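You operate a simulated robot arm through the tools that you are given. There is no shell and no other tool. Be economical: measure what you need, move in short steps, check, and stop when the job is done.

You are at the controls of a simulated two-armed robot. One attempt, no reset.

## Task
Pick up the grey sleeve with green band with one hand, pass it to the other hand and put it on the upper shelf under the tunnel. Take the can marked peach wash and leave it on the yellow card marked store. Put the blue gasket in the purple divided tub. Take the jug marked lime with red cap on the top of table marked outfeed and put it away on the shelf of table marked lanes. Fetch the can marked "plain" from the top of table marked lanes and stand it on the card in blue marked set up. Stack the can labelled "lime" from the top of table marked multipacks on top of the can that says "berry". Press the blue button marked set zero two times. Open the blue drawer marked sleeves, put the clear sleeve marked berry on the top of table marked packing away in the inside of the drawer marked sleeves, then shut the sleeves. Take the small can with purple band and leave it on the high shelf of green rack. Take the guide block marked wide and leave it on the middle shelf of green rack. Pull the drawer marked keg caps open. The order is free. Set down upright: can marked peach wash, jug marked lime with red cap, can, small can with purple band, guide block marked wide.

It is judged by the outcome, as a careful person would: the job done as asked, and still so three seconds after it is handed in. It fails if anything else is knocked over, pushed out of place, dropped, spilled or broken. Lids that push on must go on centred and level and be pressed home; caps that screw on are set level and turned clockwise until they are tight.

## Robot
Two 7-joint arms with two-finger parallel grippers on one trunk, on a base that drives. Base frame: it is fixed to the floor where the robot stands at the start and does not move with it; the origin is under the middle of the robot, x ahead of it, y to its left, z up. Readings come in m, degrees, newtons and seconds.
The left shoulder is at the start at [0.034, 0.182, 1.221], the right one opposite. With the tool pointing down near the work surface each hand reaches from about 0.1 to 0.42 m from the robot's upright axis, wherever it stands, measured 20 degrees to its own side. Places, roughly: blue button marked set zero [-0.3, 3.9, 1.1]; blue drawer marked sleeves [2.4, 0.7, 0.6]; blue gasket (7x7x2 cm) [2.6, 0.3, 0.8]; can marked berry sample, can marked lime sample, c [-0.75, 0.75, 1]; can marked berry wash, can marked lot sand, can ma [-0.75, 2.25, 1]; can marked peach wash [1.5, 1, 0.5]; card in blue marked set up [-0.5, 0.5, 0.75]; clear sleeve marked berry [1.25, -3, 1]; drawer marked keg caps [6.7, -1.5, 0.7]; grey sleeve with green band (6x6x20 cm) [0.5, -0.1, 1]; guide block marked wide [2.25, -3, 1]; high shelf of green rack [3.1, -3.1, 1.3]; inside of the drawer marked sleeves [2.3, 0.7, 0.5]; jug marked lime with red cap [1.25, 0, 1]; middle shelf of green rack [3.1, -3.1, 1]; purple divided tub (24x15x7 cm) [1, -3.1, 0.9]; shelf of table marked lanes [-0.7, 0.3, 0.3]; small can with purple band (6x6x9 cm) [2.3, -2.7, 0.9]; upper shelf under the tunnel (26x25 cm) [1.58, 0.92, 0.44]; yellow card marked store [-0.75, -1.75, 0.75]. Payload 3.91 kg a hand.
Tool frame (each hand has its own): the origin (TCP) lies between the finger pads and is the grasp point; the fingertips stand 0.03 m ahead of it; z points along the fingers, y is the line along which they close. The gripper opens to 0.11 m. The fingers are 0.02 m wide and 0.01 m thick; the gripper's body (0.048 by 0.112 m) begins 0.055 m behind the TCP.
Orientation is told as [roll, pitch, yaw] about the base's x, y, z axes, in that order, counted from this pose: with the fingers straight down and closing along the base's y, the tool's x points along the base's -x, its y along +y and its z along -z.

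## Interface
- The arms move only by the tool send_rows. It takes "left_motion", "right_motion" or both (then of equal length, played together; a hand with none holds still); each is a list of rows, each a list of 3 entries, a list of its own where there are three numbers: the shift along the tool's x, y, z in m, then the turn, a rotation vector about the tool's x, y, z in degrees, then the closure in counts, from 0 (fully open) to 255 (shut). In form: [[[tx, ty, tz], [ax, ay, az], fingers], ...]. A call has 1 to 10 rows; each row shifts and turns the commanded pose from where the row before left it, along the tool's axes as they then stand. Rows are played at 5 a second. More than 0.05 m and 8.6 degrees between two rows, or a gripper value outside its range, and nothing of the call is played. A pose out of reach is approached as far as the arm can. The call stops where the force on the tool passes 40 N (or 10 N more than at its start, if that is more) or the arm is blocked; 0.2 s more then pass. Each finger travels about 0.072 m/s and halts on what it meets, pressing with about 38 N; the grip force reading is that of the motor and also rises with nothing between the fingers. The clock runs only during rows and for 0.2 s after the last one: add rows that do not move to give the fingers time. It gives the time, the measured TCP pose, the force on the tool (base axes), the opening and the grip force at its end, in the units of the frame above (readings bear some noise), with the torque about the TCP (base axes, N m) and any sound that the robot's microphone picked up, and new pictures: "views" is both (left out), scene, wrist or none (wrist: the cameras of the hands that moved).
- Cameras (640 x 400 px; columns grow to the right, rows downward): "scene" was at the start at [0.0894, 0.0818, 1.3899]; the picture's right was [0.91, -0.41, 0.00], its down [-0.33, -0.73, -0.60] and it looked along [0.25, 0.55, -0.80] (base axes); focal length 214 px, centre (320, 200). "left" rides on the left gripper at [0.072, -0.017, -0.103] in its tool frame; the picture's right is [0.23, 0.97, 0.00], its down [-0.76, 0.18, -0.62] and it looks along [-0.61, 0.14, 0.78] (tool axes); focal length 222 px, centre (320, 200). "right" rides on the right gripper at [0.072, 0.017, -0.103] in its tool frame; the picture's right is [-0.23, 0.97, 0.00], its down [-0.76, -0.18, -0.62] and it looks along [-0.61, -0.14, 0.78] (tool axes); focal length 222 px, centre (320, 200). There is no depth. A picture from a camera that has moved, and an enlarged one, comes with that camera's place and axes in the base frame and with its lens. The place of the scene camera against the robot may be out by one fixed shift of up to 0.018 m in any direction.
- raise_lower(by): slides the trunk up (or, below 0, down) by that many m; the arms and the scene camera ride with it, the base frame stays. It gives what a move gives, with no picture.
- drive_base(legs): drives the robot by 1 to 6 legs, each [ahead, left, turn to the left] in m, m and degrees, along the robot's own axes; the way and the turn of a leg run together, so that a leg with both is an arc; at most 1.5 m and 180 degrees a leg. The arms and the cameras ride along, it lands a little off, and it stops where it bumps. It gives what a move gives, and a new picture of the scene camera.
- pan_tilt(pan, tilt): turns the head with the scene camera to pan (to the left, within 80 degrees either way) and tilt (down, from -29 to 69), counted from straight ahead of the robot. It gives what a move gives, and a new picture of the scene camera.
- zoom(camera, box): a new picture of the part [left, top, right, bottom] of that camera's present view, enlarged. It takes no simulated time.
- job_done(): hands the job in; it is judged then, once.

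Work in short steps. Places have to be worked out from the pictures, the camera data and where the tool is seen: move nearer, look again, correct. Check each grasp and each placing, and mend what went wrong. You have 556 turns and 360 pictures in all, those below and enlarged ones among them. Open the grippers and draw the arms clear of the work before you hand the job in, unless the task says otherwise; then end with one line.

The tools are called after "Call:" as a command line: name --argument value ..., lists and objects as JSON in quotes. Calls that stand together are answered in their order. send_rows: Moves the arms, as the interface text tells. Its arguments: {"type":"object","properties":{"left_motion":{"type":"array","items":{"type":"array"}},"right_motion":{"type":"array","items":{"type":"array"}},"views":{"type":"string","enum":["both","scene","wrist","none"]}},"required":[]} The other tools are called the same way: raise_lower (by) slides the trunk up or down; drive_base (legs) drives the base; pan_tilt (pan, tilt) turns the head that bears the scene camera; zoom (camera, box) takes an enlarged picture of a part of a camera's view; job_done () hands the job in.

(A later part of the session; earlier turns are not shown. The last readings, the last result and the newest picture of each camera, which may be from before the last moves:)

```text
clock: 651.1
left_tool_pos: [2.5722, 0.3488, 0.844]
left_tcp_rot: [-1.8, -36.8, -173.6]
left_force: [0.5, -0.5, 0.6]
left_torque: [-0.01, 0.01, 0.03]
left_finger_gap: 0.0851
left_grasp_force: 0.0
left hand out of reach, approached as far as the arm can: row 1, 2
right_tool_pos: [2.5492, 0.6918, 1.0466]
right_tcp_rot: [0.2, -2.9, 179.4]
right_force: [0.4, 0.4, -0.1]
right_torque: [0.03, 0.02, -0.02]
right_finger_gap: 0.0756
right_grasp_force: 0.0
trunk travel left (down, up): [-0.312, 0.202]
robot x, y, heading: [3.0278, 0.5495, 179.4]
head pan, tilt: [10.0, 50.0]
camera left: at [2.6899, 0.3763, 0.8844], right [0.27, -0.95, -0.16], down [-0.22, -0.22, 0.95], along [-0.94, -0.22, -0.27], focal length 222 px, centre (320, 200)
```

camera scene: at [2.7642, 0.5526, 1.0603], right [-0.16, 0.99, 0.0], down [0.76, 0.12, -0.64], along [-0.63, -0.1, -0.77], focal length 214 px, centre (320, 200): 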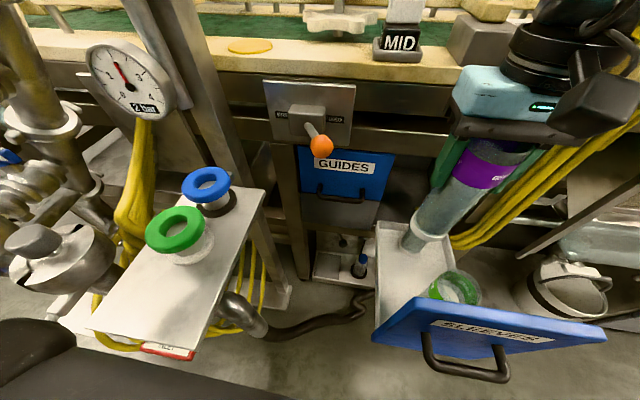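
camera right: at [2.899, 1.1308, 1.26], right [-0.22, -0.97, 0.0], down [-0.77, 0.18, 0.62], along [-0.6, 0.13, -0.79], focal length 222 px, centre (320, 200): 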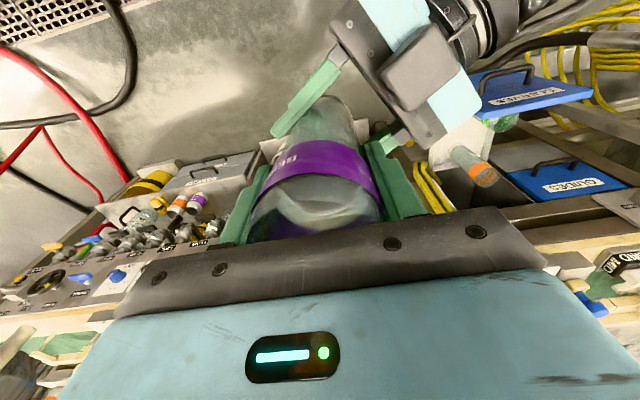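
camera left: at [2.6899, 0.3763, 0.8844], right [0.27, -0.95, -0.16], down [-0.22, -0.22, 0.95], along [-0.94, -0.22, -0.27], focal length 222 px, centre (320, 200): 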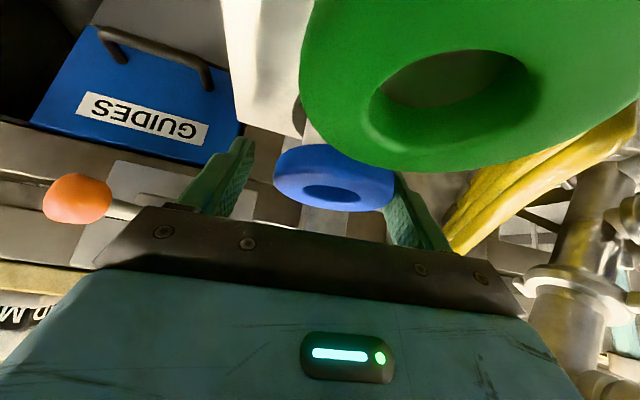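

The ring is between the fingers. I centre 4 mm and close.

Call:
send_rows --left_motion '[[[0.002, 0.004, 0.003], [0, 0, 0], 58], [[0, 0, 0], [0, 0, 0], 255], [[0, 0, 0], [0, 0, 0], 255], [[0, 0, 0], [0, 0, 0], 255]]' --views "none"

```text
clock: 652.1
left_tool_pos: [2.5715, 0.3455, 0.84]
left_tcp_rot: [-1.8, -36.6, -173.8]
left_force: [-0.5, 1.3, 0.0]
left_torque: [-0.02, 0.03, 0.02]
left_finger_gap: 0.0617
left_grasp_force: 37.7
right_tool_pos: [2.5475, 0.6916, 1.0484]
right_tcp_rot: [0.2, -2.7, 179.4]
right_force: [0.2, 0.5, -0.1]
right_torque: [-0.01, -0.06, 0.0]
right_finger_gap: 0.0755
right_grasp_force: 0.1
trunk travel left (down, up): [-0.312, 0.202]
robot x, y, heading: [3.0332, 0.546, 179.0]
head pan, tilt: [10.0, 50.0]
```

Gripped (6.2 cm). I lift 9 cm and check.

Call:
send_rows --left_motion '[[[-0.012, 0, -0.016], [0, 0, 0], 255], [[-0.018, 0, -0.024], [0, 0, 0], 255], [[-0.024, 0, -0.032], [0, 0, 0], 255]]' --views "wrist"

```text
clock: 652.9
left_tool_pos: [2.5728, 0.3426, 0.9314]
left_tcp_rot: [-1.8, -36.6, -173.8]
left_force: [0.5, 0.2, -0.5]
left_torque: [-0.04, 0.01, -0.05]
left_finger_gap: 0.0615
left_grasp_force: 37.8
right_tool_pos: [2.5491, 0.6916, 1.0488]
right_tcp_rot: [0.2, -2.9, 179.4]
right_force: [0.3, 0.0, 0.5]
right_torque: [0.02, 0.04, 0.0]
right_finger_gap: 0.0755
right_grasp_force: 0.0
trunk travel left (down, up): [-0.312, 0.202]
robot x, y, heading: [3.0291, 0.5495, 179.2]
head pan, tilt: [10.0, 50.0]
camera left: at [2.6904, 0.3696, 0.9717], right [0.27, -0.95, -0.16], down [-0.22, -0.22, 0.95], along [-0.94, -0.22, -0.27], focal length 222 px, centre (320, 200)
```

left: 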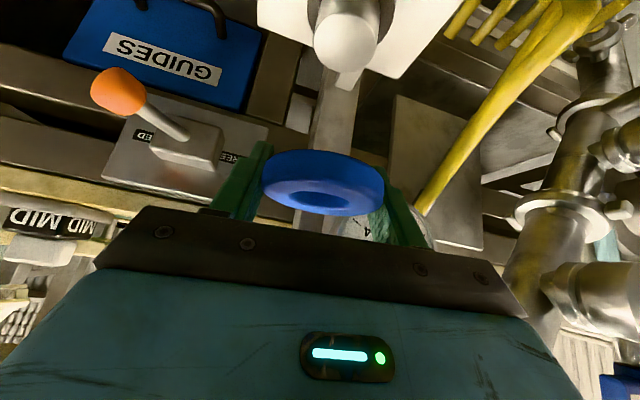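

Gasket secured. Next I close the drawer: back off 0.2, make a closed fist with the right hand tilted forward, and lower the trunk.

Call:
drive_base --legs '[[-0.23, 0, 0]]'

Call:
send_rows --right_motion '[[[0, 0, 0], [0, -8.4, 0], 255], [[0, 0, 0], [0, -8.4, 0], 255], [[0, 0, 0], [0, -8.4, 0], 255], [[0, 0, 0], [0, -8.4, 0], 255], [[0, 0, 0], [0, -8.4, 0], 255], [[0, 0, 0], [0, -8.4, 0], 255]]' --views "none"

Call:
raise_lower --by -0.2

```text
clock: 654.6
left_tool_pos: [2.801, 0.3377, 0.9304]
left_tcp_rot: [-1.9, -36.6, -173.6]
left_force: [-0.1, 0.2, -0.1]
left_torque: [-0.03, 0.01, 0.0]
left_finger_gap: 0.0615
left_grasp_force: 38.0
right_tool_pos: [2.7771, 0.6879, 1.0477]
right_tcp_rot: [0.2, -2.7, 179.5]
right_force: [-0.3, -0.1, 0.5]
right_torque: [0.01, 0.01, -0.01]
right_finger_gap: 0.0753
right_grasp_force: 0.0
trunk travel left (down, up): [-0.312, 0.202]
robot x, y, heading: [3.2582, 0.544, 179.3]
head pan, tilt: [10.0, 50.0]
camera scene: at [3.0386, 0.5481, 1.2096], right [-0.16, 0.99, 0.0], down [0.76, 0.12, -0.64], along [-0.63, -0.1, -0.77], focal length 214 px, centre (320, 200)
```

scene: 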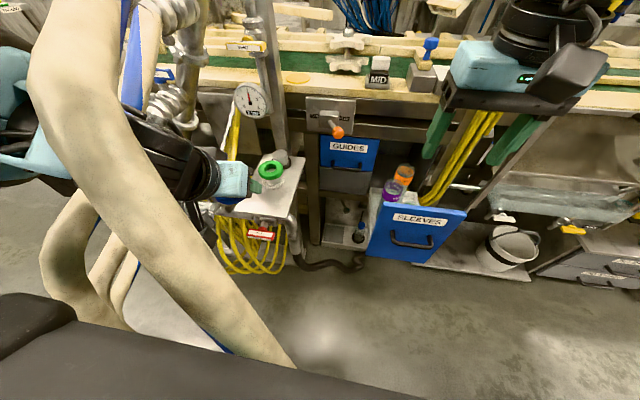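

```text
clock: 656.0
left_tool_pos: [2.8001, 0.3385, 0.9314]
left_tcp_rot: [-1.9, -36.8, -173.5]
left_force: [-0.3, 0.0, -1.2]
left_torque: [-0.01, -0.01, 0.01]
left_finger_gap: 0.0614
left_grasp_force: 37.4
right_tool_pos: [2.7761, 0.6865, 1.0476]
right_tcp_rot: [0.4, -53.3, 179.3]
right_force: [0.8, -0.2, -0.5]
right_torque: [-0.02, 0.02, -0.01]
right_finger_gap: 0.0
right_grasp_force: 37.3
trunk travel left (down, up): [-0.312, 0.202]
robot x, y, heading: [3.2594, 0.547, 179.3]
head pan, tilt: [10.0, 50.0]
```

```text
clock: 657.7
left_tool_pos: [2.7899, 0.3372, 0.731]
left_tcp_rot: [-0.9, -32.1, -173.9]
left_force: [12.9, 0.3, 19.2]
left_torque: [-0.58, -0.08, 0.45]
left_finger_gap: 0.0618
left_grasp_force: 37.6
right_tool_pos: [2.7744, 0.6868, 0.8789]
right_tcp_rot: [0.4, -52.8, 179.1]
right_force: [-0.2, -0.2, 0.4]
right_torque: [-0.01, 0.02, -0.02]
right_finger_gap: 0.0
right_grasp_force: 37.7
trunk travel left (down, up): [-0.147, 0.367]
robot x, y, heading: [3.2578, 0.546, 179.3]
head pan, tilt: [10.0, 50.0]
stopped: the force on the tool passed its limit at 111 N (the readings are from after the stop); the commanded pose is now the measured one
```

The left hand touched something on the way down; I raise again at once and look.

Call:
raise_lower --by 0.15

Call:
pan_tilt --pan 30 --tilt 45

```text
clock: 659.4
left_tool_pos: [2.7875, 0.3381, 0.8795]
left_tcp_rot: [-0.9, -31.8, -174.0]
left_force: [-1.0, -0.2, -0.4]
left_torque: [0.01, -0.02, 0.0]
left_finger_gap: 0.0615
left_grasp_force: 37.7
right_tool_pos: [2.7728, 0.6872, 1.0275]
right_tcp_rot: [0.3, -52.7, 179.3]
right_force: [0.0, 0.6, 1.5]
right_torque: [-0.01, -0.02, -0.02]
right_finger_gap: 0.0003
right_grasp_force: 37.7
trunk travel left (down, up): [-0.297, 0.217]
robot x, y, heading: [3.2571, 0.5479, 179.3]
head pan, tilt: [10.0, 50.0]
```

```text
clock: 660.2
left_tool_pos: [2.7874, 0.3378, 0.8798]
left_tcp_rot: [-0.9, -31.8, -174.0]
left_force: [0.4, 0.2, -0.3]
left_torque: [0.01, -0.02, -0.01]
left_finger_gap: 0.0611
left_grasp_force: 38.4
right_tool_pos: [2.7728, 0.687, 1.0286]
right_tcp_rot: [0.3, -52.7, 179.3]
right_force: [0.1, 0.5, -0.5]
right_torque: [0.0, -0.01, -0.01]
right_finger_gap: 0.0001
right_grasp_force: 37.5
trunk travel left (down, up): [-0.297, 0.217]
robot x, y, heading: [3.256, 0.5401, 179.1]
head pan, tilt: [30.0, 45.0]
camera scene: at [3.039, 0.5206, 1.2015], right [-0.49, 0.87, 0.0], down [0.62, 0.35, -0.71], along [-0.62, -0.35, -0.71], focal length 214 px, centre (320, 200)
```

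scene: 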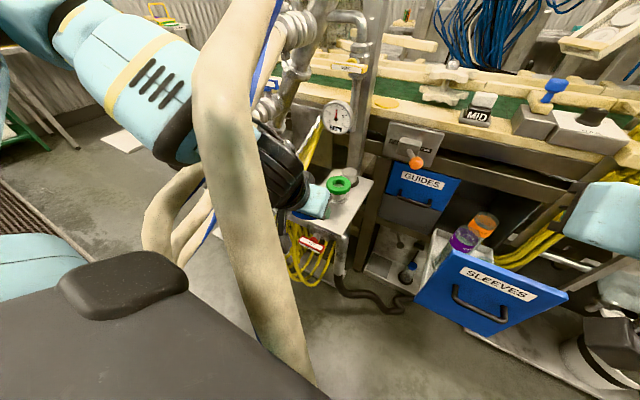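

Green gasket and plate are intact. I raise the left hand by 0.24 before lowering again.

Call:
send_rows --left_motion '[[[-0.0212, 0, -0.034], [0, 0, 0], 255], [[-0.0212, 0, -0.034], [0, 0, 0], 255], [[-0.0212, 0, -0.034], [0, 0, 0], 255], [[-0.0212, 0, -0.034], [0, 0, 0], 255], [[-0.0212, 0, -0.034], [0, 0, 0], 255], [[-0.0212, 0, -0.034], [0, 0, 0], 255], [[0.03, 0, 0], [0, 0, 0], 255]]' --views "none"

Call:
raise_lower --by -0.2

```text
clock: 661.8
left_tool_pos: [2.8156, 0.3372, 1.1061]
left_tcp_rot: [-0.9, -32.0, -173.9]
left_force: [0.7, 0.4, 0.0]
left_torque: [0.02, 0.0, -0.03]
left_finger_gap: 0.0612
left_grasp_force: 38.0
right_tool_pos: [2.7742, 0.6858, 1.0286]
right_tcp_rot: [0.3, -52.7, 179.3]
right_force: [0.7, -0.8, 0.4]
right_torque: [0.02, 0.03, -0.01]
right_finger_gap: 0.0003
right_grasp_force: 38.1
trunk travel left (down, up): [-0.297, 0.217]
robot x, y, heading: [3.2614, 0.5435, 179.1]
head pan, tilt: [30.0, 45.0]
```

```text
clock: 664.0
left_tool_pos: [2.8144, 0.3375, 0.9042]
left_tcp_rot: [-0.8, -32.0, -174.0]
left_force: [0.1, 0.5, 0.2]
left_torque: [0.01, 0.02, 0.04]
left_finger_gap: 0.0614
left_grasp_force: 37.7
right_tool_pos: [2.7737, 0.6902, 0.8243]
right_tcp_rot: [-0.2, -52.2, 179.2]
right_force: [-0.8, 0.7, 0.3]
right_torque: [-0.04, 0.01, -0.02]
right_finger_gap: 0.0
right_grasp_force: 37.4
trunk travel left (down, up): [-0.097, 0.417]
robot x, y, heading: [3.257, 0.5434, 179.5]
head pan, tilt: [30.0, 45.0]
```

I position the fist in front of the face and raise the left hand further out of the way.

Call:
send_rows --right_motion '[[[0.021, -0.0117, 0.0163], [0, 0, 0], 255], [[0.021, -0.0117, 0.0163], [0, 0, 0], 255], [[0.021, -0.0117, 0.0163], [0, 0, 0], 255], [[0, 0, 0], [0, 0, 0], 255], [[0, 0, 0], [0, 0, 0], 255], [[0, 0, 0], [0, 0, 0], 255]]' --left_motion '[[[-0.0212, 0, -0.034], [0, 0, 0], 255], [[-0.0212, 0, -0.034], [0, 0, 0], 255], [[-0.0212, 0, -0.034], [0, 0, 0], 255], [[-0.0212, 0, -0.034], [0, 0, 0], 255], [[-0.0212, 0, -0.034], [0, 0, 0], 255], [[-0.0212, 0, -0.034], [0, 0, 0], 255]]' --views "wrist"

```text
clock: 664.9
left_tool_pos: [2.8107, 0.3337, 1.0365]
left_tcp_rot: [0.3, -31.5, -174.8]
left_force: [-16.4, -15.0, -31.4]
left_torque: [-0.13, 2.9, -1.32]
left_finger_gap: 0.0612
left_grasp_force: 38.7
right_tool_pos: [2.7416, 0.7068, 0.7607]
right_tcp_rot: [0.4, -52.8, 179.3]
right_force: [-0.1, -0.3, -0.6]
right_torque: [0.03, -0.02, 0.0]
right_finger_gap: 0.0
right_grasp_force: 37.3
right hand out of reach, approached as far as the arm can: row 1, 2, 3
trunk travel left (down, up): [-0.097, 0.417]
robot x, y, heading: [3.2575, 0.5432, 179.3]
head pan, tilt: [30.0, 45.0]
stopped in row 4 (left hand): the force on the tool passed its limit at 45 N (the readings are from after the stop); the commanded pose is now the measured one
camera right: at [2.8674, 0.6888, 0.7647], right [-0.14, -0.97, 0.18], down [0.04, 0.18, 0.98], along [-0.99, 0.15, 0.01], focal length 222 px, centre (320, 200)
camera left: at [2.9249, 0.362, 1.0864], right [0.29, -0.95, -0.11], down [-0.31, -0.2, 0.93], along [-0.91, -0.23, -0.35], focal length 222 px, centre (320, 200)
```

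right: 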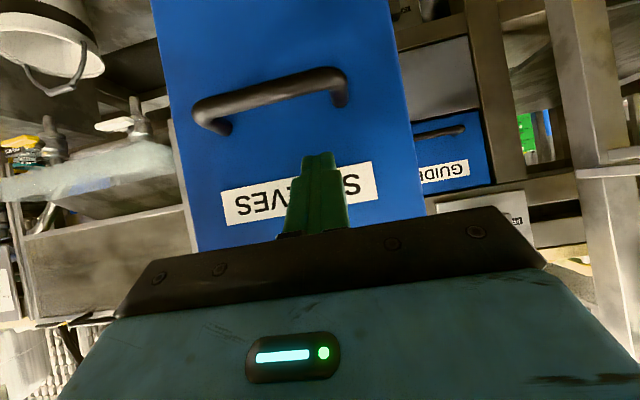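
left: 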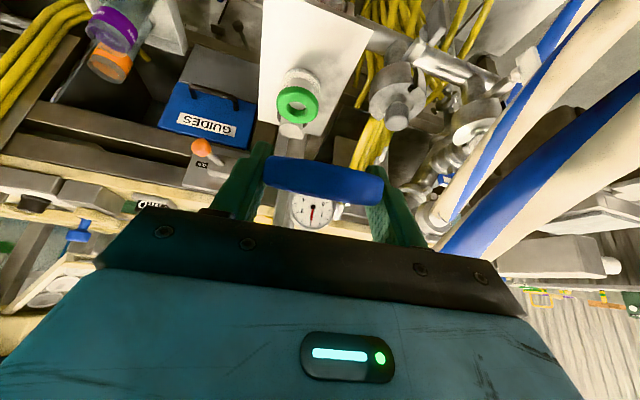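

I relieve the left arm (likely against a hose) and push: first with the base 0.15 m.

Call:
send_rows --left_motion '[[[0.0106, 0, 0.017], [0, 0, 0], 255], [[0.005, 0, 0.008], [0, 0, 0], 255]]' --views "none"

Call:
drive_base --legs '[[0.14, 0, 0]]'

```text
clock: 665.5
left_tool_pos: [2.8129, 0.3361, 1.0108]
left_tcp_rot: [-0.2, -31.9, -174.5]
left_force: [-2.5, -0.3, -4.9]
left_torque: [-0.25, 0.53, 0.12]
left_finger_gap: 0.0614
left_grasp_force: 37.9
right_tool_pos: [2.7421, 0.7067, 0.7581]
right_tcp_rot: [0.4, -52.8, 179.5]
right_force: [-1.0, -0.7, -0.3]
right_torque: [-0.01, -0.02, -0.02]
right_finger_gap: 0.0001
right_grasp_force: 38.1
trunk travel left (down, up): [-0.097, 0.417]
robot x, y, heading: [3.2567, 0.5443, 179.6]
head pan, tilt: [30.0, 45.0]
```

```text
clock: 666.9
left_tool_pos: [2.6729, 0.3368, 1.0098]
left_tcp_rot: [0.1, -31.9, -174.6]
left_force: [-6.9, 0.4, -7.3]
left_torque: [-0.38, 0.26, 0.51]
left_finger_gap: 0.0612
left_grasp_force: 38.1
right_tool_pos: [2.6011, 0.7086, 0.7585]
right_tcp_rot: [0.3, -52.6, 179.4]
right_force: [0.1, 0.6, -0.3]
right_torque: [-0.02, 0.01, 0.0]
right_finger_gap: 0.0
right_grasp_force: 37.9
trunk travel left (down, up): [-0.097, 0.417]
robot x, y, heading: [3.1219, 0.5432, 179.4]
head pan, tilt: [30.0, 45.0]
camera scene: at [2.8258, 0.5207, 0.979], right [-0.51, 0.86, 0.0], down [0.59, 0.36, -0.72], along [-0.62, -0.37, -0.69], focal length 214 px, centre (320, 200)
```

scene: 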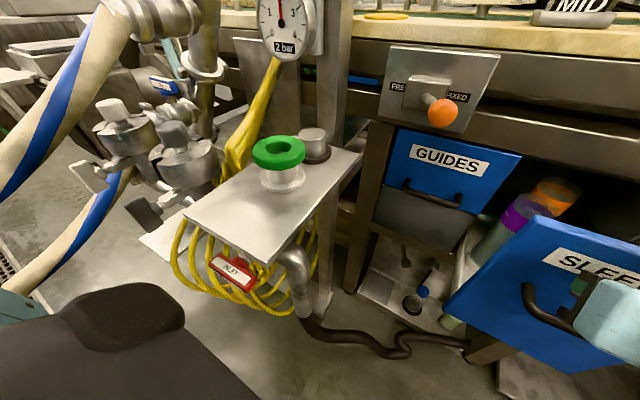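

Drawer is moving in, sleeves upright. I continue pushing with the arm slowly.

Call:
send_rows --right_motion '[[[-0.0123, 0, 0.0158], [0, 0, 0], 255], [[-0.0123, 0, 0.0158], [0, 0, 0], 255], [[-0.0123, 0, 0.0158], [0, 0, 0], 255], [[-0.0123, 0, 0.0158], [0, 0, 0], 255], [[-0.0123, 0, 0.0158], [0, 0, 0], 255], [[-0.0123, 0, 0.0158], [0, 0, 0], 255]]' --views "none"

```text
clock: 668.3
left_tool_pos: [2.6735, 0.3362, 1.0104]
left_tcp_rot: [0.0, -31.9, -174.6]
left_force: [-8.6, -6.5, -8.1]
left_torque: [0.14, 0.33, -0.37]
left_finger_gap: 0.0612
left_grasp_force: 38.1
right_tool_pos: [2.4809, 0.7099, 0.7612]
right_tcp_rot: [0.2, -52.8, 179.4]
right_force: [0.0, -0.4, -0.4]
right_torque: [0.01, 0.04, -0.02]
right_finger_gap: 0.0
right_grasp_force: 37.8
trunk travel left (down, up): [-0.097, 0.417]
robot x, y, heading: [3.1171, 0.5437, 179.2]
head pan, tilt: [30.0, 45.0]
```

Call:
send_rows --right_motion '[[[-0.0123, 0, 0.0158], [0, 0, 0], 255], [[-0.0123, 0, 0.0158], [0, 0, 0], 255], [[-0.0092, 0, 0.0118], [0, 0, 0], 255], [[-0.0062, 0, 0.0079], [0, 0, 0], 255]]' --views "scene"

```text
clock: 669.0
left_tool_pos: [2.6746, 0.3384, 1.0093]
left_tcp_rot: [0.0, -31.8, -174.7]
left_force: [-7.6, 0.7, -4.5]
left_torque: [-0.25, 0.04, 0.36]
left_finger_gap: 0.0612
left_grasp_force: 38.4
right_tool_pos: [2.4392, 0.7095, 0.7607]
right_tcp_rot: [0.4, -52.3, 179.4]
right_force: [17.3, 3.3, 7.2]
right_torque: [0.05, 0.02, -0.09]
right_finger_gap: 0.0
right_grasp_force: 38.0
trunk travel left (down, up): [-0.097, 0.417]
robot x, y, heading: [3.1178, 0.544, 179.1]
head pan, tilt: [30.0, 45.0]
stopped in row 3 (right hand): the force on the tool passed its limit at 50 N (the readings are from after the stop); the commanded pose is now the measured one
camera scene: at [2.828, 0.5221, 0.9794], right [-0.51, 0.86, 0.0], down [0.6, 0.35, -0.72], along [-0.62, -0.36, -0.69], focal length 214 px, centre (320, 200)
```

scene: 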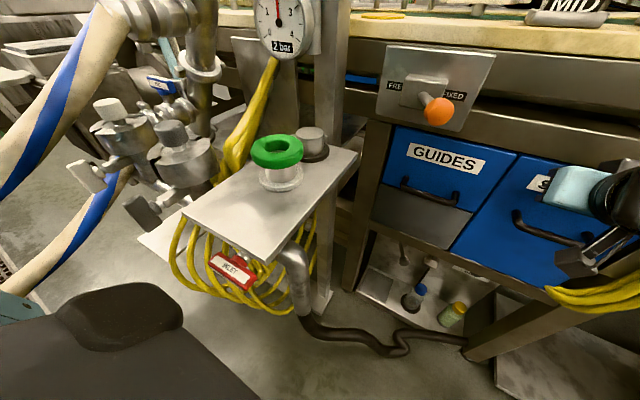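

The SLEEVES drawer is shut. I withdraw the right hand, back off and move north away from the hoses, then raise the trunk.

Call:
send_rows --right_motion '[[[0.01, 0, -0.04], [0, 0, 0], 255], [[0.01, 0, -0.045], [0, 0, 0], 255], [[0.01, 0, -0.045], [0, 0, 0], 0]]' --views "none"

Call:
drive_base --legs '[[-0.12, 0, 0], [0, -1.0, 0]]'

Call:
raise_lower --by 0.39

```text
clock: 669.8
left_tool_pos: [2.6743, 0.3383, 1.0099]
left_tcp_rot: [0.0, -31.9, -174.6]
left_force: [-8.4, -3.9, -8.5]
left_torque: [-0.1, 0.54, -0.09]
left_finger_gap: 0.0612
left_grasp_force: 37.5
right_tool_pos: [2.5595, 0.7089, 0.8157]
right_tcp_rot: [0.3, -52.2, 179.6]
right_force: [0.8, 0.3, -0.4]
right_torque: [-0.02, -0.01, -0.01]
right_finger_gap: 0.0532
right_grasp_force: 0.0
trunk travel left (down, up): [-0.097, 0.417]
robot x, y, heading: [3.1202, 0.5462, 179.1]
head pan, tilt: [30.0, 45.0]
```

```text
clock: 679.7
left_tool_pos: [2.8063, 1.3324, 1.0091]
left_tcp_rot: [0.0, -31.9, -174.5]
left_force: [-7.8, -5.5, -9.6]
left_torque: [-0.01, 0.61, -0.25]
left_finger_gap: 0.0612
left_grasp_force: 38.0
right_tool_pos: [2.6911, 1.7037, 0.8158]
right_tcp_rot: [0.1, -52.3, 179.6]
right_force: [0.1, -0.2, -0.8]
right_torque: [0.01, -0.05, -0.01]
right_finger_gap: 0.1104
right_grasp_force: 0.0
trunk travel left (down, up): [-0.097, 0.417]
robot x, y, heading: [3.2516, 1.5359, 179.4]
head pan, tilt: [30.0, 45.0]
camera scene: at [2.9592, 1.5163, 0.9791], right [-0.51, 0.86, 0.0], down [0.59, 0.35, -0.72], along [-0.62, -0.37, -0.69], focal length 214 px, centre (320, 200)
```

scene: 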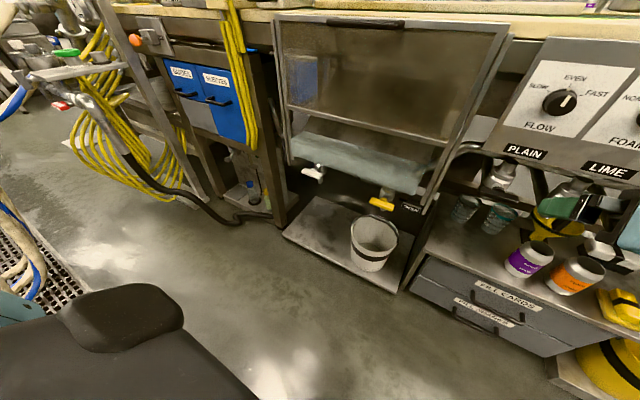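

```text
clock: 683.5
left_tool_pos: [2.8067, 1.3321, 1.398]
left_tcp_rot: [0.0, -31.8, -174.5]
left_force: [-0.2, 0.5, -0.2]
left_torque: [0.0, 0.02, 0.0]
left_finger_gap: 0.0614
left_grasp_force: 38.4
right_tool_pos: [2.6892, 1.702, 1.2051]
right_tcp_rot: [0.2, -52.2, 179.7]
right_force: [0.1, 0.2, -0.4]
right_torque: [0.02, -0.02, -0.03]
right_finger_gap: 0.1103
right_grasp_force: 0.2
trunk travel left (down, up): [-0.487, 0.027]
robot x, y, heading: [3.2541, 1.5425, 179.3]
head pan, tilt: [30.0, 45.0]
```

Now the return trip to the purple tub. First north and west.

Call:
drive_base --legs '[[0, -1.5, 0], [0, -0.15, 0], [1.4, 0, 0], [1.4, 0, 0], [0, 0, 90]]'

```text
clock: 715.3
left_tool_pos: [0.6789, 2.7368, 1.3998]
left_tcp_rot: [0.0, -31.8, -82.9]
left_force: [0.3, -0.8, -1.0]
left_torque: [0.01, 0.01, 0.0]
left_finger_gap: 0.0613
left_grasp_force: 38.0
right_tool_pos: [0.3115, 2.6112, 1.2063]
right_tcp_rot: [0.3, -52.1, -88.9]
right_force: [0.4, 0.3, 0.7]
right_torque: [-0.02, 0.0, 0.0]
right_finger_gap: 0.11
right_grasp_force: 0.1
trunk travel left (down, up): [-0.487, 0.027]
robot x, y, heading: [0.4596, 3.1759, -89.1]
head pan, tilt: [30.0, 45.0]
camera scene: at [0.4975, 3.0728, 1.4149], right [-0.86, -0.51, 0.0], down [-0.36, 0.61, -0.71], along [0.36, -0.61, -0.71], focal length 214 px, centre (320, 200)
```

scene: 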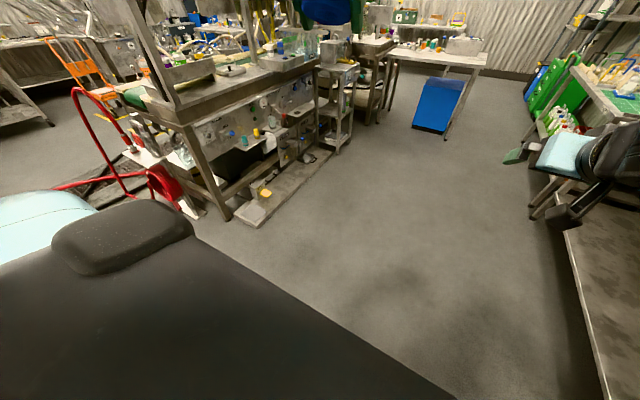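

Call:
drive_base --legs '[[1.5, -0.2, 0], [0.5, -0.27, 0], [1.4, 0, 0], [0.95, 0, 0], [0.35, 0.4, 0], [0.05, 0.2, 0]]'

```text
refused: leg 1 is longer than a leg can be; nothing moved
```

Call:
drive_base --legs '[[1.45, -0.2, 0], [0.55, -0.27, 0], [1.4, 0, 0], [0.95, 0, 0], [0.35, 0.4, 0], [0.05, 0.2, 0]]'

```text
clock: 742.5
left_tool_pos: [0.9389, -2.0099, 1.4003]
left_tcp_rot: [0.1, -31.9, -82.0]
left_force: [0.6, -0.1, 0.7]
left_torque: [0.01, -0.02, 0.02]
left_finger_gap: 0.0613
left_grasp_force: 37.9
right_tool_pos: [0.5734, -2.1417, 1.2056]
right_tcp_rot: [0.3, -52.3, -88.1]
right_force: [-0.5, -0.1, -0.1]
right_torque: [0.02, -0.01, 0.0]
right_finger_gap: 0.1101
right_grasp_force: 0.1
trunk travel left (down, up): [-0.487, 0.027]
robot x, y, heading: [0.7149, -1.575, -88.3]
head pan, tilt: [30.0, 45.0]
camera scene: at [0.7542, -1.6772, 1.4149], right [-0.85, -0.53, 0.0], down [-0.37, 0.6, -0.71], along [0.37, -0.6, -0.71], focal length 214 px, centre (320, 200)
```

scene: 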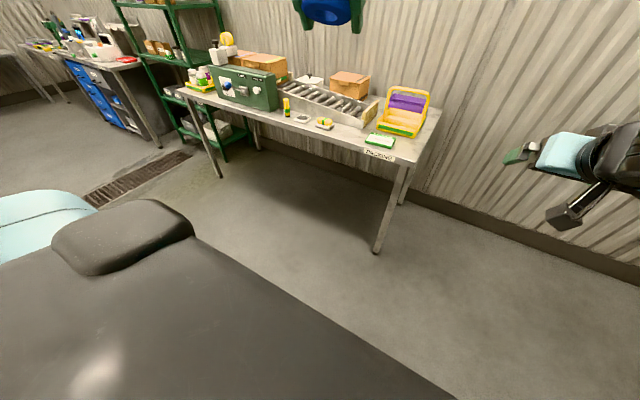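

Purple tub ≈(1.0,-3.05) near the table's west end. I'll approach from that end: turn to heading 0 and slide over.

Call:
drive_base --legs '[[0, 0, 88], [-0.25, 0, 0], [0, -1.2, 0]]'

Call:
pan_tilt --pan -10 --tilt 45

```text
clock: 758.4
left_tool_pos: [0.9027, -2.5567, 1.3994]
left_tcp_rot: [0.0, -31.9, 6.3]
left_force: [0.3, 0.4, -0.4]
left_torque: [0.02, 0.02, 0.0]
left_finger_gap: 0.0615
left_grasp_force: 38.2
right_tool_pos: [1.0226, -2.9253, 1.2064]
right_tcp_rot: [0.3, -52.2, 0.3]
right_force: [0.3, -0.3, -0.6]
right_torque: [0.04, -0.01, 0.03]
right_finger_gap: 0.1099
right_grasp_force: 0.1
trunk travel left (down, up): [-0.487, 0.027]
robot x, y, heading: [0.4566, -2.7701, 0.0]
head pan, tilt: [30.0, 45.0]
camera scene: at [0.5749, -2.7161, 1.4149], right [0.5, -0.87, 0.0], down [-0.61, -0.35, -0.71], along [0.61, 0.35, -0.71], focal length 214 px, centre (320, 200)
```

scene: 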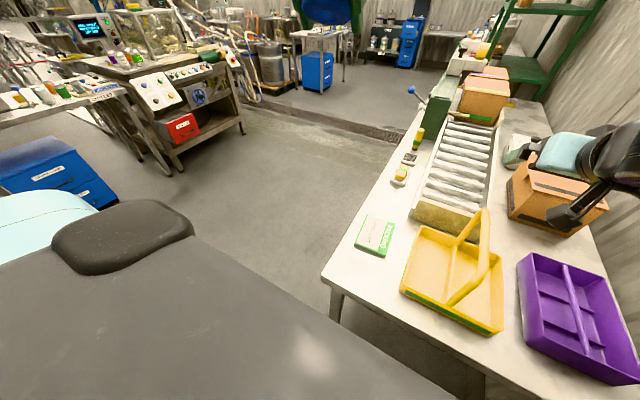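

```text
clock: 759.5
left_tool_pos: [0.9008, -2.5565, 1.3989]
left_tcp_rot: [0.0, -32.0, 6.3]
left_force: [0.9, 0.3, -0.5]
left_torque: [-0.01, 0.03, 0.02]
left_finger_gap: 0.061
left_grasp_force: 38.0
right_tool_pos: [1.0228, -2.925, 1.2057]
right_tcp_rot: [0.3, -52.2, 0.3]
right_force: [0.3, 0.4, 0.2]
right_torque: [-0.03, 0.01, -0.04]
right_finger_gap: 0.1099
right_grasp_force: 0.2
trunk travel left (down, up): [-0.487, 0.027]
robot x, y, heading: [0.4598, -2.7723, -0.1]
head pan, tilt: [-10.0, 45.0]
camera scene: at [0.5846, -2.7708, 1.4149], right [-0.17, -0.99, 0.0], down [-0.7, 0.12, -0.71], along [0.7, -0.12, -0.71], focal length 214 px, centre (320, 200)
```

scene: 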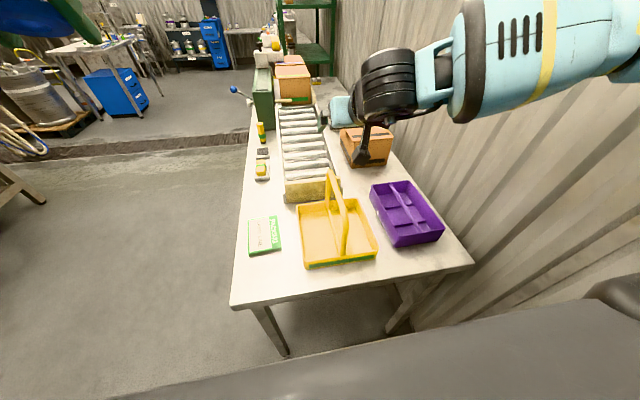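

Call:
zoom --camera "scene" --box '[340, 160, 480, 260]'

```text
4.00 times, centred on (410, 210) of scene
camera zoom: at [0.5846, -2.7708, 1.4149], right [-0.17, -0.99, 0.0], down [-0.7, 0.12, -0.71], along [0.7, -0.12, -0.71], focal length 858 px, centre (-40, 160)
```

zoom: 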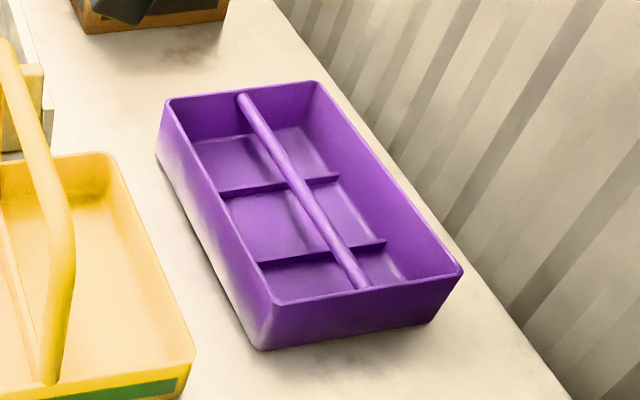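

The tub has a central rod and low dividers, so the ring should go in tilted. I fold the right hand back and turn the left hand to point down with the closing axis along the tub's length (relative to the final heading).

Call:
send_rows --right_motion '[[[0, 0, 0], [0, 8.6, 0], 0], [[0, 0, 0], [0, 8.6, 0], 0], [[0, 0, 0], [0, 8.6, 0], 0], [[0, 0, 0], [0, 8.6, 0], 0], [[0, 0, 0], [0, 8.6, 0], 0], [[0, 0, 0], [0, 8.6, 0], 0], [[0.045, -0.01, 0], [0, 0, 0], 0], [[0.045, -0.01, 0], [0, 0, 0], 0], [[0.045, -0.01, 0], [0, 0, 0], 0], [[0.045, -0.01, 0], [0, 0, 0], 0]]' --left_motion '[[[0, 0, 0], [0, 8, 0], 255], [[0, 0, 0], [0, 8, 0], 255], [[0, 0, 0], [0, 8, 0], 255], [[0, 0, 0], [0, 8, 0], 255], [[0, 0, 0], [0, 0, 8], 255], [[0, 0, 0], [0, 0, 8], 255], [[0, 0, 0], [0, 0, 8], 255], [[0, 0, 0], [0, 0, 8], 255], [[0, 0, 0], [0, 0, 8], 255], [[0, 0, 0], [0, 0, 8], 255]]' --views "none"

```text
clock: 761.6
left_tool_pos: [0.8997, -2.5364, 1.3883]
left_tcp_rot: [-0.7, -0.1, -41.7]
left_force: [-0.8, -0.1, 0.1]
left_torque: [0.0, -0.02, -0.03]
left_finger_gap: 0.0616
left_grasp_force: 38.3
left hand out of reach, approached as far as the arm can: row 4
right_tool_pos: [0.8526, -3.0417, 1.1947]
right_tcp_rot: [-0.3, -3.1, 0.8]
right_force: [0.0, 0.4, 0.1]
right_torque: [0.0, -0.03, 0.02]
right_finger_gap: 0.11
right_grasp_force: 0.2
right hand out of reach, approached as far as the arm can: row 3, 4, 5, 6
trunk travel left (down, up): [-0.487, 0.027]
robot x, y, heading: [0.4634, -2.7725, 0.0]
head pan, tilt: [-10.0, 45.0]
```

Call:
send_rows --right_motion '[[[0.045, 0, 0], [0, 0, 0], 0], [[0.045, 0, 0], [0, 0, 0], 0], [[0.045, 0, 0], [0, 0, 0], 0]]' --views "none"

Call:
drive_base --legs '[[0, 0, -45], [0.15, -0.08, 0]]'

Call:
zoom --camera "left" --box '[0, 0, 640, 400]'

```text
clock: 762.6
left_tool_pos: [0.9063, -2.4933, 1.3804]
left_tcp_rot: [-1.8, -0.6, -40.5]
left_force: [0.0, 0.8, -0.2]
left_torque: [-0.03, -0.06, 0.02]
left_finger_gap: 0.0615
left_grasp_force: 38.4
right_tool_pos: [0.7332, -3.0102, 1.1895]
right_tcp_rot: [-3.4, -2.2, 2.6]
right_force: [0.4, 0.5, 0.2]
right_torque: [-0.02, 0.0, 0.03]
right_finger_gap: 0.1099
right_grasp_force: 0.0
trunk travel left (down, up): [-0.487, 0.027]
robot x, y, heading: [0.4603, -2.7635, 1.5]
head pan, tilt: [-10.0, 45.0]
stopped in row 3 (right hand): the arm was blocked; the commanded pose is now the measured one
```

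```text
clock: 766.0
left_tool_pos: [0.9624, -2.9841, 1.3998]
left_tcp_rot: [-0.2, -1.8, -87.7]
left_force: [-0.3, -0.5, 0.0]
left_torque: [0.04, -0.02, 0.0]
left_finger_gap: 0.0614
left_grasp_force: 37.6
right_tool_pos: [0.4724, -3.2139, 1.2031]
right_tcp_rot: [-1.9, -5.5, -45.2]
right_force: [0.3, -0.6, 0.1]
right_torque: [0.0, -0.01, -0.02]
right_finger_gap: 0.11
right_grasp_force: 0.0
trunk travel left (down, up): [-0.487, 0.027]
robot x, y, heading: [0.498, -2.8676, -45.8]
head pan, tilt: [-10.0, 45.0]
stopped in leg 2: the robot was blocked; the commanded pose is now the measured one
camera scene: at [0.5761, -2.9129, 1.4177], right [-0.83, -0.56, 0.02], down [-0.4, 0.56, -0.72], along [0.4, -0.61, -0.69], focal length 214 px, centre (320, 200)
```

scene: 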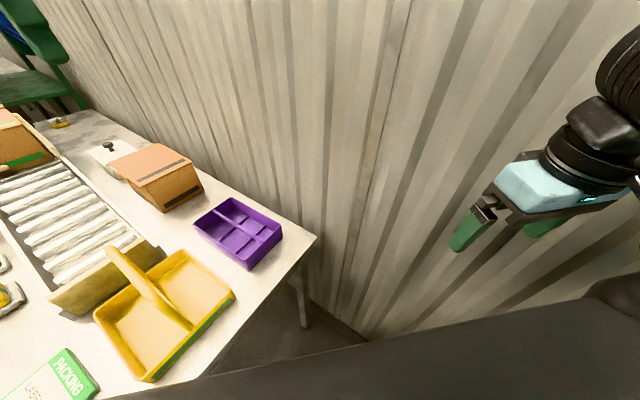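

```text
1.00 times, centred on (320, 200) of left (not enlarged: the box is as wide or as high as the picture)
camera zoom: at [0.9419, -2.9085, 1.4991], right [0.96, 0.27, -0.01], down [0.21, -0.73, 0.65], along [0.16, -0.62, -0.76], focal length 222 px, centre (320, 200)
```

zoom: 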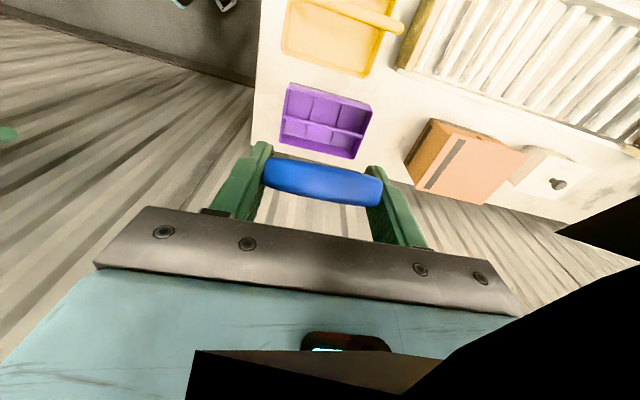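

Blocked by the table corner or wall; I slide slightly −x and −y instead.

Call:
drive_base --legs '[[-0.03, -0.03, 0], [0.055, -0.06, 0]]'

```text
clock: 766.7
left_tool_pos: [0.962, -2.9889, 1.3932]
left_tcp_rot: [-0.5, -1.3, -88.0]
left_force: [0.4, 0.3, -0.7]
left_torque: [0.0, 0.01, -0.02]
left_finger_gap: 0.0614
left_grasp_force: 37.7
right_tool_pos: [0.4705, -3.2148, 1.2001]
right_tcp_rot: [-2.3, -5.2, -45.1]
right_force: [0.2, 0.0, 0.1]
right_torque: [-0.01, 0.01, 0.01]
right_finger_gap: 0.1099
right_grasp_force: 0.1
trunk travel left (down, up): [-0.487, 0.027]
robot x, y, heading: [0.4943, -2.8601, -46.3]
head pan, tilt: [-10.0, 45.0]
stopped in leg 1: the robot was blocked; the commanded pose is now the measured one
camera scene: at [0.5772, -2.9159, 1.4162], right [-0.83, -0.56, 0.02], down [-0.4, 0.57, -0.72], along [0.39, -0.6, -0.69], focal length 214 px, centre (320, 200)
```

scene: 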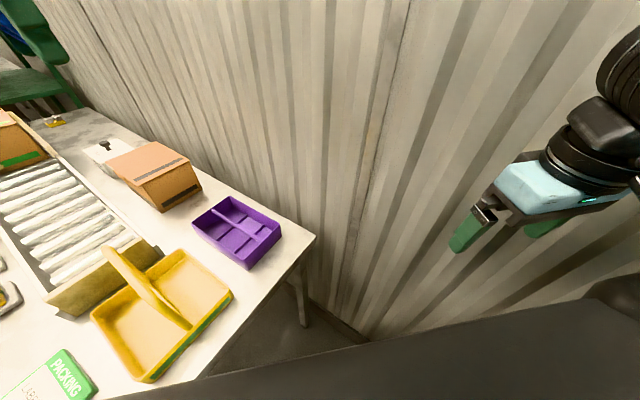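

The right elbow is against the wall. I shift left 6 cm and extend the right hand forward/inward to free the elbow.

Call:
drive_base --legs '[[-0.03, 0.06, 0]]'

Call:
send_rows --right_motion '[[[-0.04, 0.01, 0], [0, 0, 0], 0], [[-0.04, 0.01, 0], [0, 0, 0], 0], [[-0.04, 0.02, 0], [0, 0, 0], 0], [[-0.04, 0.02, 0], [0, 0, 0], 0], [[-0.02, 0.03, 0], [0, 0, 0], 0]]' --views "none"

Call:
pan_tilt --pan -60 --tilt 35

```text
clock: 767.9
left_tool_pos: [0.9767, -2.9629, 1.3924]
left_tcp_rot: [-0.2, 0.2, -87.6]
left_force: [0.7, -0.3, -1.1]
left_torque: [0.01, 0.02, 0.01]
left_finger_gap: 0.0614
left_grasp_force: 38.0
right_tool_pos: [0.4864, -3.1859, 1.1881]
right_tcp_rot: [-0.5, -4.0, -45.1]
right_force: [0.6, -0.9, -0.5]
right_torque: [0.01, 0.02, 0.03]
right_finger_gap: 0.1099
right_grasp_force: 0.1
trunk travel left (down, up): [-0.487, 0.027]
robot x, y, heading: [0.5133, -2.8066, -45.8]
head pan, tilt: [-10.0, 45.0]
camera scene: at [0.59, -2.8921, 1.4145], right [-0.83, -0.56, 0.0], down [-0.4, 0.59, -0.71], along [0.4, -0.58, -0.71], focal length 214 px, centre (320, 200)
```

scene: 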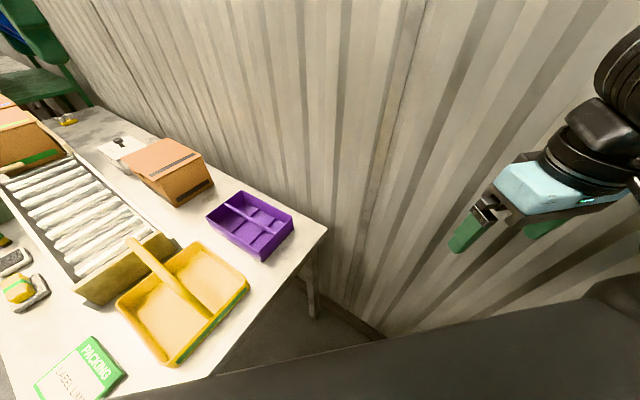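

```text
clock: 769.1
left_tool_pos: [0.9759, -2.9595, 1.3935]
left_tcp_rot: [0.0, 0.0, -87.7]
left_force: [0.5, 0.0, 0.1]
left_torque: [-0.01, 0.02, -0.01]
left_finger_gap: 0.0612
left_grasp_force: 37.8
right_tool_pos: [0.6763, -3.2454, 1.2004]
right_tcp_rot: [-0.6, -4.1, -45.1]
right_force: [0.4, -0.1, 0.0]
right_torque: [-0.01, -0.01, 0.0]
right_finger_gap: 0.11
right_grasp_force: 0.1
trunk travel left (down, up): [-0.487, 0.027]
robot x, y, heading: [0.5123, -2.8016, -45.9]
head pan, tilt: [-10.0, 45.0]
```

```text
clock: 770.3
left_tool_pos: [0.9748, -2.9608, 1.3933]
left_tcp_rot: [0.1, -0.1, -87.6]
left_force: [-0.3, 0.9, -0.5]
left_torque: [0.01, -0.01, 0.01]
left_finger_gap: 0.0613
left_grasp_force: 37.9
right_tool_pos: [0.6759, -3.2465, 1.2012]
right_tcp_rot: [-0.6, -4.2, -45.1]
right_force: [0.2, -0.1, -0.2]
right_torque: [0.0, 0.03, 0.02]
right_finger_gap: 0.1101
right_grasp_force: 0.0
trunk travel left (down, up): [-0.487, 0.027]
robot x, y, heading: [0.5156, -2.7957, -45.7]
head pan, tilt: [-60.0, 35.0]
camera scene: at [0.52, -2.9075, 1.4297], right [-0.96, 0.27, 0.0], down [0.16, 0.55, -0.82], along [-0.22, -0.79, -0.57], focal length 214 px, centre (320, 200)
```

scene: 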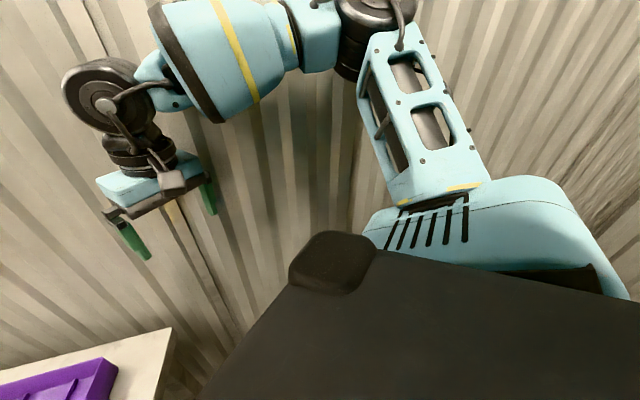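

I lower the trunk 0.2 (gives forward reach) and move the left hand over the tub.

Call:
raise_lower --by -0.2

Call:
send_rows --left_motion '[[[-0.042, 0.01, 0], [0, 0, 0], 255], [[-0.042, 0.01, 0], [0, 0, 0], 255], [[-0.041, 0.01, 0], [0, 0, 0], 255], [[0, 0, 0.04], [0, 0, 0], 255], [[0, 0, 0.03], [0, 0, 0], 255]]' --views "wrist"

```text
clock: 772.5
left_tool_pos: [0.9768, -2.9413, 1.1959]
left_tcp_rot: [-0.1, -1.0, -87.8]
left_force: [-0.4, 0.6, 0.1]
left_torque: [0.03, -0.01, -0.02]
left_finger_gap: 0.0615
left_grasp_force: 37.9
right_tool_pos: [0.677, -3.2302, 1.0103]
right_tcp_rot: [-1.5, -5.1, -44.9]
right_force: [-0.4, 0.2, 0.0]
right_torque: [0.01, 0.01, -0.03]
right_finger_gap: 0.1097
right_grasp_force: 0.0
trunk travel left (down, up): [-0.287, 0.227]
robot x, y, heading: [0.5158, -2.8039, -45.9]
head pan, tilt: [-60.0, 35.0]
```

```text
clock: 773.7
left_tool_pos: [1.0167, -3.0006, 1.0937]
left_tcp_rot: [-0.2, -1.1, -87.8]
left_force: [0.9, -0.1, -0.1]
left_torque: [0.0, -0.01, -0.01]
left_finger_gap: 0.0613
left_grasp_force: 37.6
left hand out of reach, approached as far as the arm can: row 1, 2, 3
right_tool_pos: [0.6777, -3.2314, 1.0096]
right_tcp_rot: [-1.6, -5.0, -45.0]
right_force: [0.5, 0.5, 0.7]
right_torque: [0.04, 0.0, -0.02]
right_finger_gap: 0.1096
right_grasp_force: 0.0
trunk travel left (down, up): [-0.287, 0.227]
robot x, y, heading: [0.5114, -2.8002, -45.7]
head pan, tilt: [-60.0, 35.0]
camera left: at [0.9959, -2.9268, 1.1947], right [0.96, 0.27, -0.01], down [0.21, -0.74, 0.64], along [0.16, -0.61, -0.77], focal length 222 px, centre (320, 200)
```

left: 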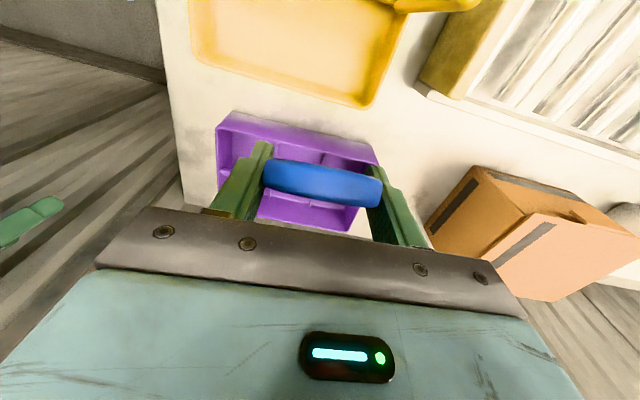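

Only 8.5 cm more needed in −y; I nudge the base.

Call:
drive_base --legs '[[0.056, -0.066, 0]]'

```text
clock: 774.7
left_tool_pos: [1.0118, -3.011, 1.0939]
left_tcp_rot: [0.0, -1.6, -88.1]
left_force: [-0.2, 0.1, 0.1]
left_torque: [0.02, 0.04, 0.01]
left_finger_gap: 0.0612
left_grasp_force: 37.8
right_tool_pos: [0.6733, -3.2371, 1.0168]
right_tcp_rot: [-2.6, -6.0, -44.4]
right_force: [0.6, 0.5, -0.1]
right_torque: [-0.01, 0.04, 0.0]
right_finger_gap: 0.1102
right_grasp_force: 0.1
trunk travel left (down, up): [-0.287, 0.227]
robot x, y, heading: [0.5086, -2.8179, -46.2]
head pan, tilt: [-60.0, 35.0]
stopped in leg 1: the robot was blocked; the commanded pose is now the measured one
camera scene: at [0.5883, -2.9669, 1.2111], right [-0.96, 0.28, -0.01], down [0.16, 0.53, -0.83], along [-0.23, -0.8, -0.55], focal length 214 px, centre (320, 200)
```

scene: 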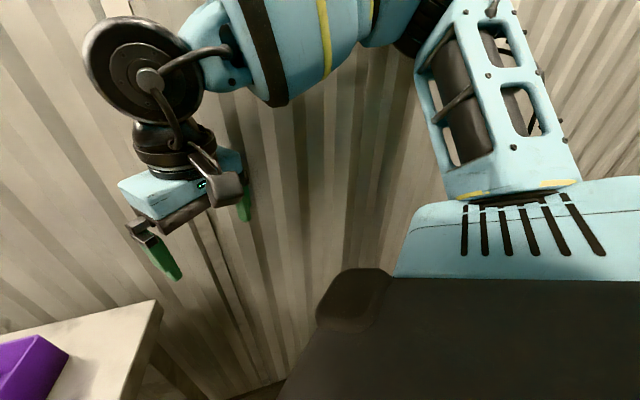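

The right elbow touches the wall. I ease off and lower the right hand by 0.25 so that elbow drops in.

Call:
drive_base --legs '[[-0.01, 0.03, 0]]'

Call:
send_rows --right_motion '[[[0, 0, 0.045], [0, 0, 0], 0], [[0, 0, 0.045], [0, 0, 0], 0], [[0, 0, 0.045], [0, 0, 0], 0], [[0, 0, 0.045], [0, 0, 0], 0], [[0, 0, 0.045], [0, 0, 0], 0], [[0, 0, 0.045], [0, 0, 0], 0]]' --views "none"

Call:
drive_base --legs '[[0.06, -0.085, 0]]'

```text
clock: 775.6
left_tool_pos: [1.0218, -3.0037, 1.0916]
left_tcp_rot: [0.1, -0.5, -87.9]
left_force: [0.6, 0.2, 0.4]
left_torque: [0.01, 0.03, -0.04]
left_finger_gap: 0.0615
left_grasp_force: 37.3
right_tool_pos: [0.6838, -3.2304, 1.0082]
right_tcp_rot: [-1.3, -5.0, -44.9]
right_force: [-0.3, 0.1, -0.6]
right_torque: [0.01, -0.02, -0.03]
right_finger_gap: 0.11
right_grasp_force: 0.1
trunk travel left (down, up): [-0.287, 0.227]
robot x, y, heading: [0.5244, -2.796, -46.2]
head pan, tilt: [-60.0, 35.0]
camera scene: at [0.597, -2.9627, 1.208], right [-0.96, 0.28, -0.01], down [0.16, 0.54, -0.82], along [-0.22, -0.79, -0.57], focal length 214 px, centre (320, 200)
```

scene: 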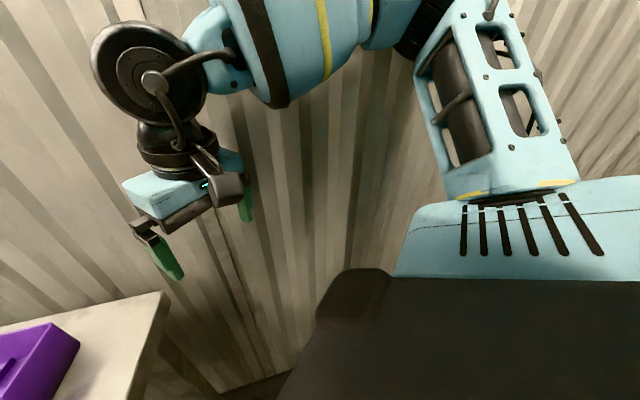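

```text
clock: 777.2
left_tool_pos: [1.0201, -2.9441, 1.0962]
left_tcp_rot: [0.0, -1.7, -88.5]
left_force: [0.8, 0.0, -1.1]
left_torque: [-0.02, 0.03, 0.04]
left_finger_gap: 0.0612
left_grasp_force: 37.4
right_tool_pos: [0.699, -3.204, 0.7654]
right_tcp_rot: [-2.3, -8.3, -45.2]
right_force: [0.7, -0.2, 0.7]
right_torque: [-0.04, 0.02, 0.02]
right_finger_gap: 0.11
right_grasp_force: 0.1
trunk travel left (down, up): [-0.287, 0.227]
robot x, y, heading: [0.5221, -2.7536, -46.5]
head pan, tilt: [-60.0, 35.0]
stopped in row 6 (right hand): the arm was blocked; the commanded pose is now the measured one
```

```text
clock: 778.0
left_tool_pos: [1.0199, -2.9469, 1.0944]
left_tcp_rot: [-0.1, -1.6, -88.7]
left_force: [0.8, -0.2, -0.2]
left_torque: [-0.04, 0.01, -0.01]
left_finger_gap: 0.0611
left_grasp_force: 38.0
right_tool_pos: [0.6989, -3.2032, 0.7645]
right_tcp_rot: [-2.2, -8.3, -45.0]
right_force: [0.9, -1.0, -0.7]
right_torque: [0.02, -0.04, 0.0]
right_finger_gap: 0.1101
right_grasp_force: 0.0
trunk travel left (down, up): [-0.287, 0.227]
robot x, y, heading: [0.5221, -2.7523, -46.9]
head pan, tilt: [-60.0, 35.0]
stopped in leg 1: the robot was blocked; the commanded pose is now the measured one
camera scene: at [0.5957, -2.8978, 1.211], right [-0.96, 0.29, -0.01], down [0.17, 0.53, -0.83], along [-0.24, -0.8, -0.55], focal length 214 px, centre (320, 200)
```

scene: 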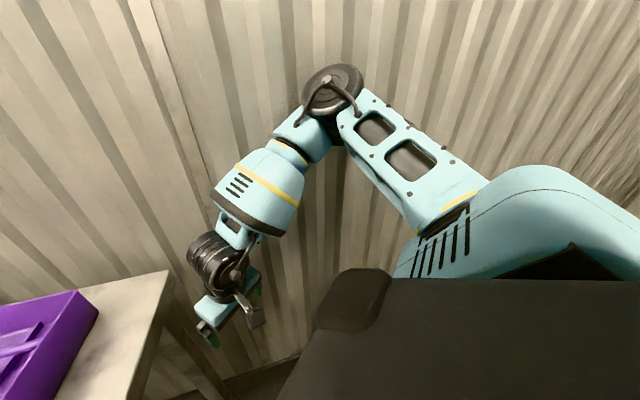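

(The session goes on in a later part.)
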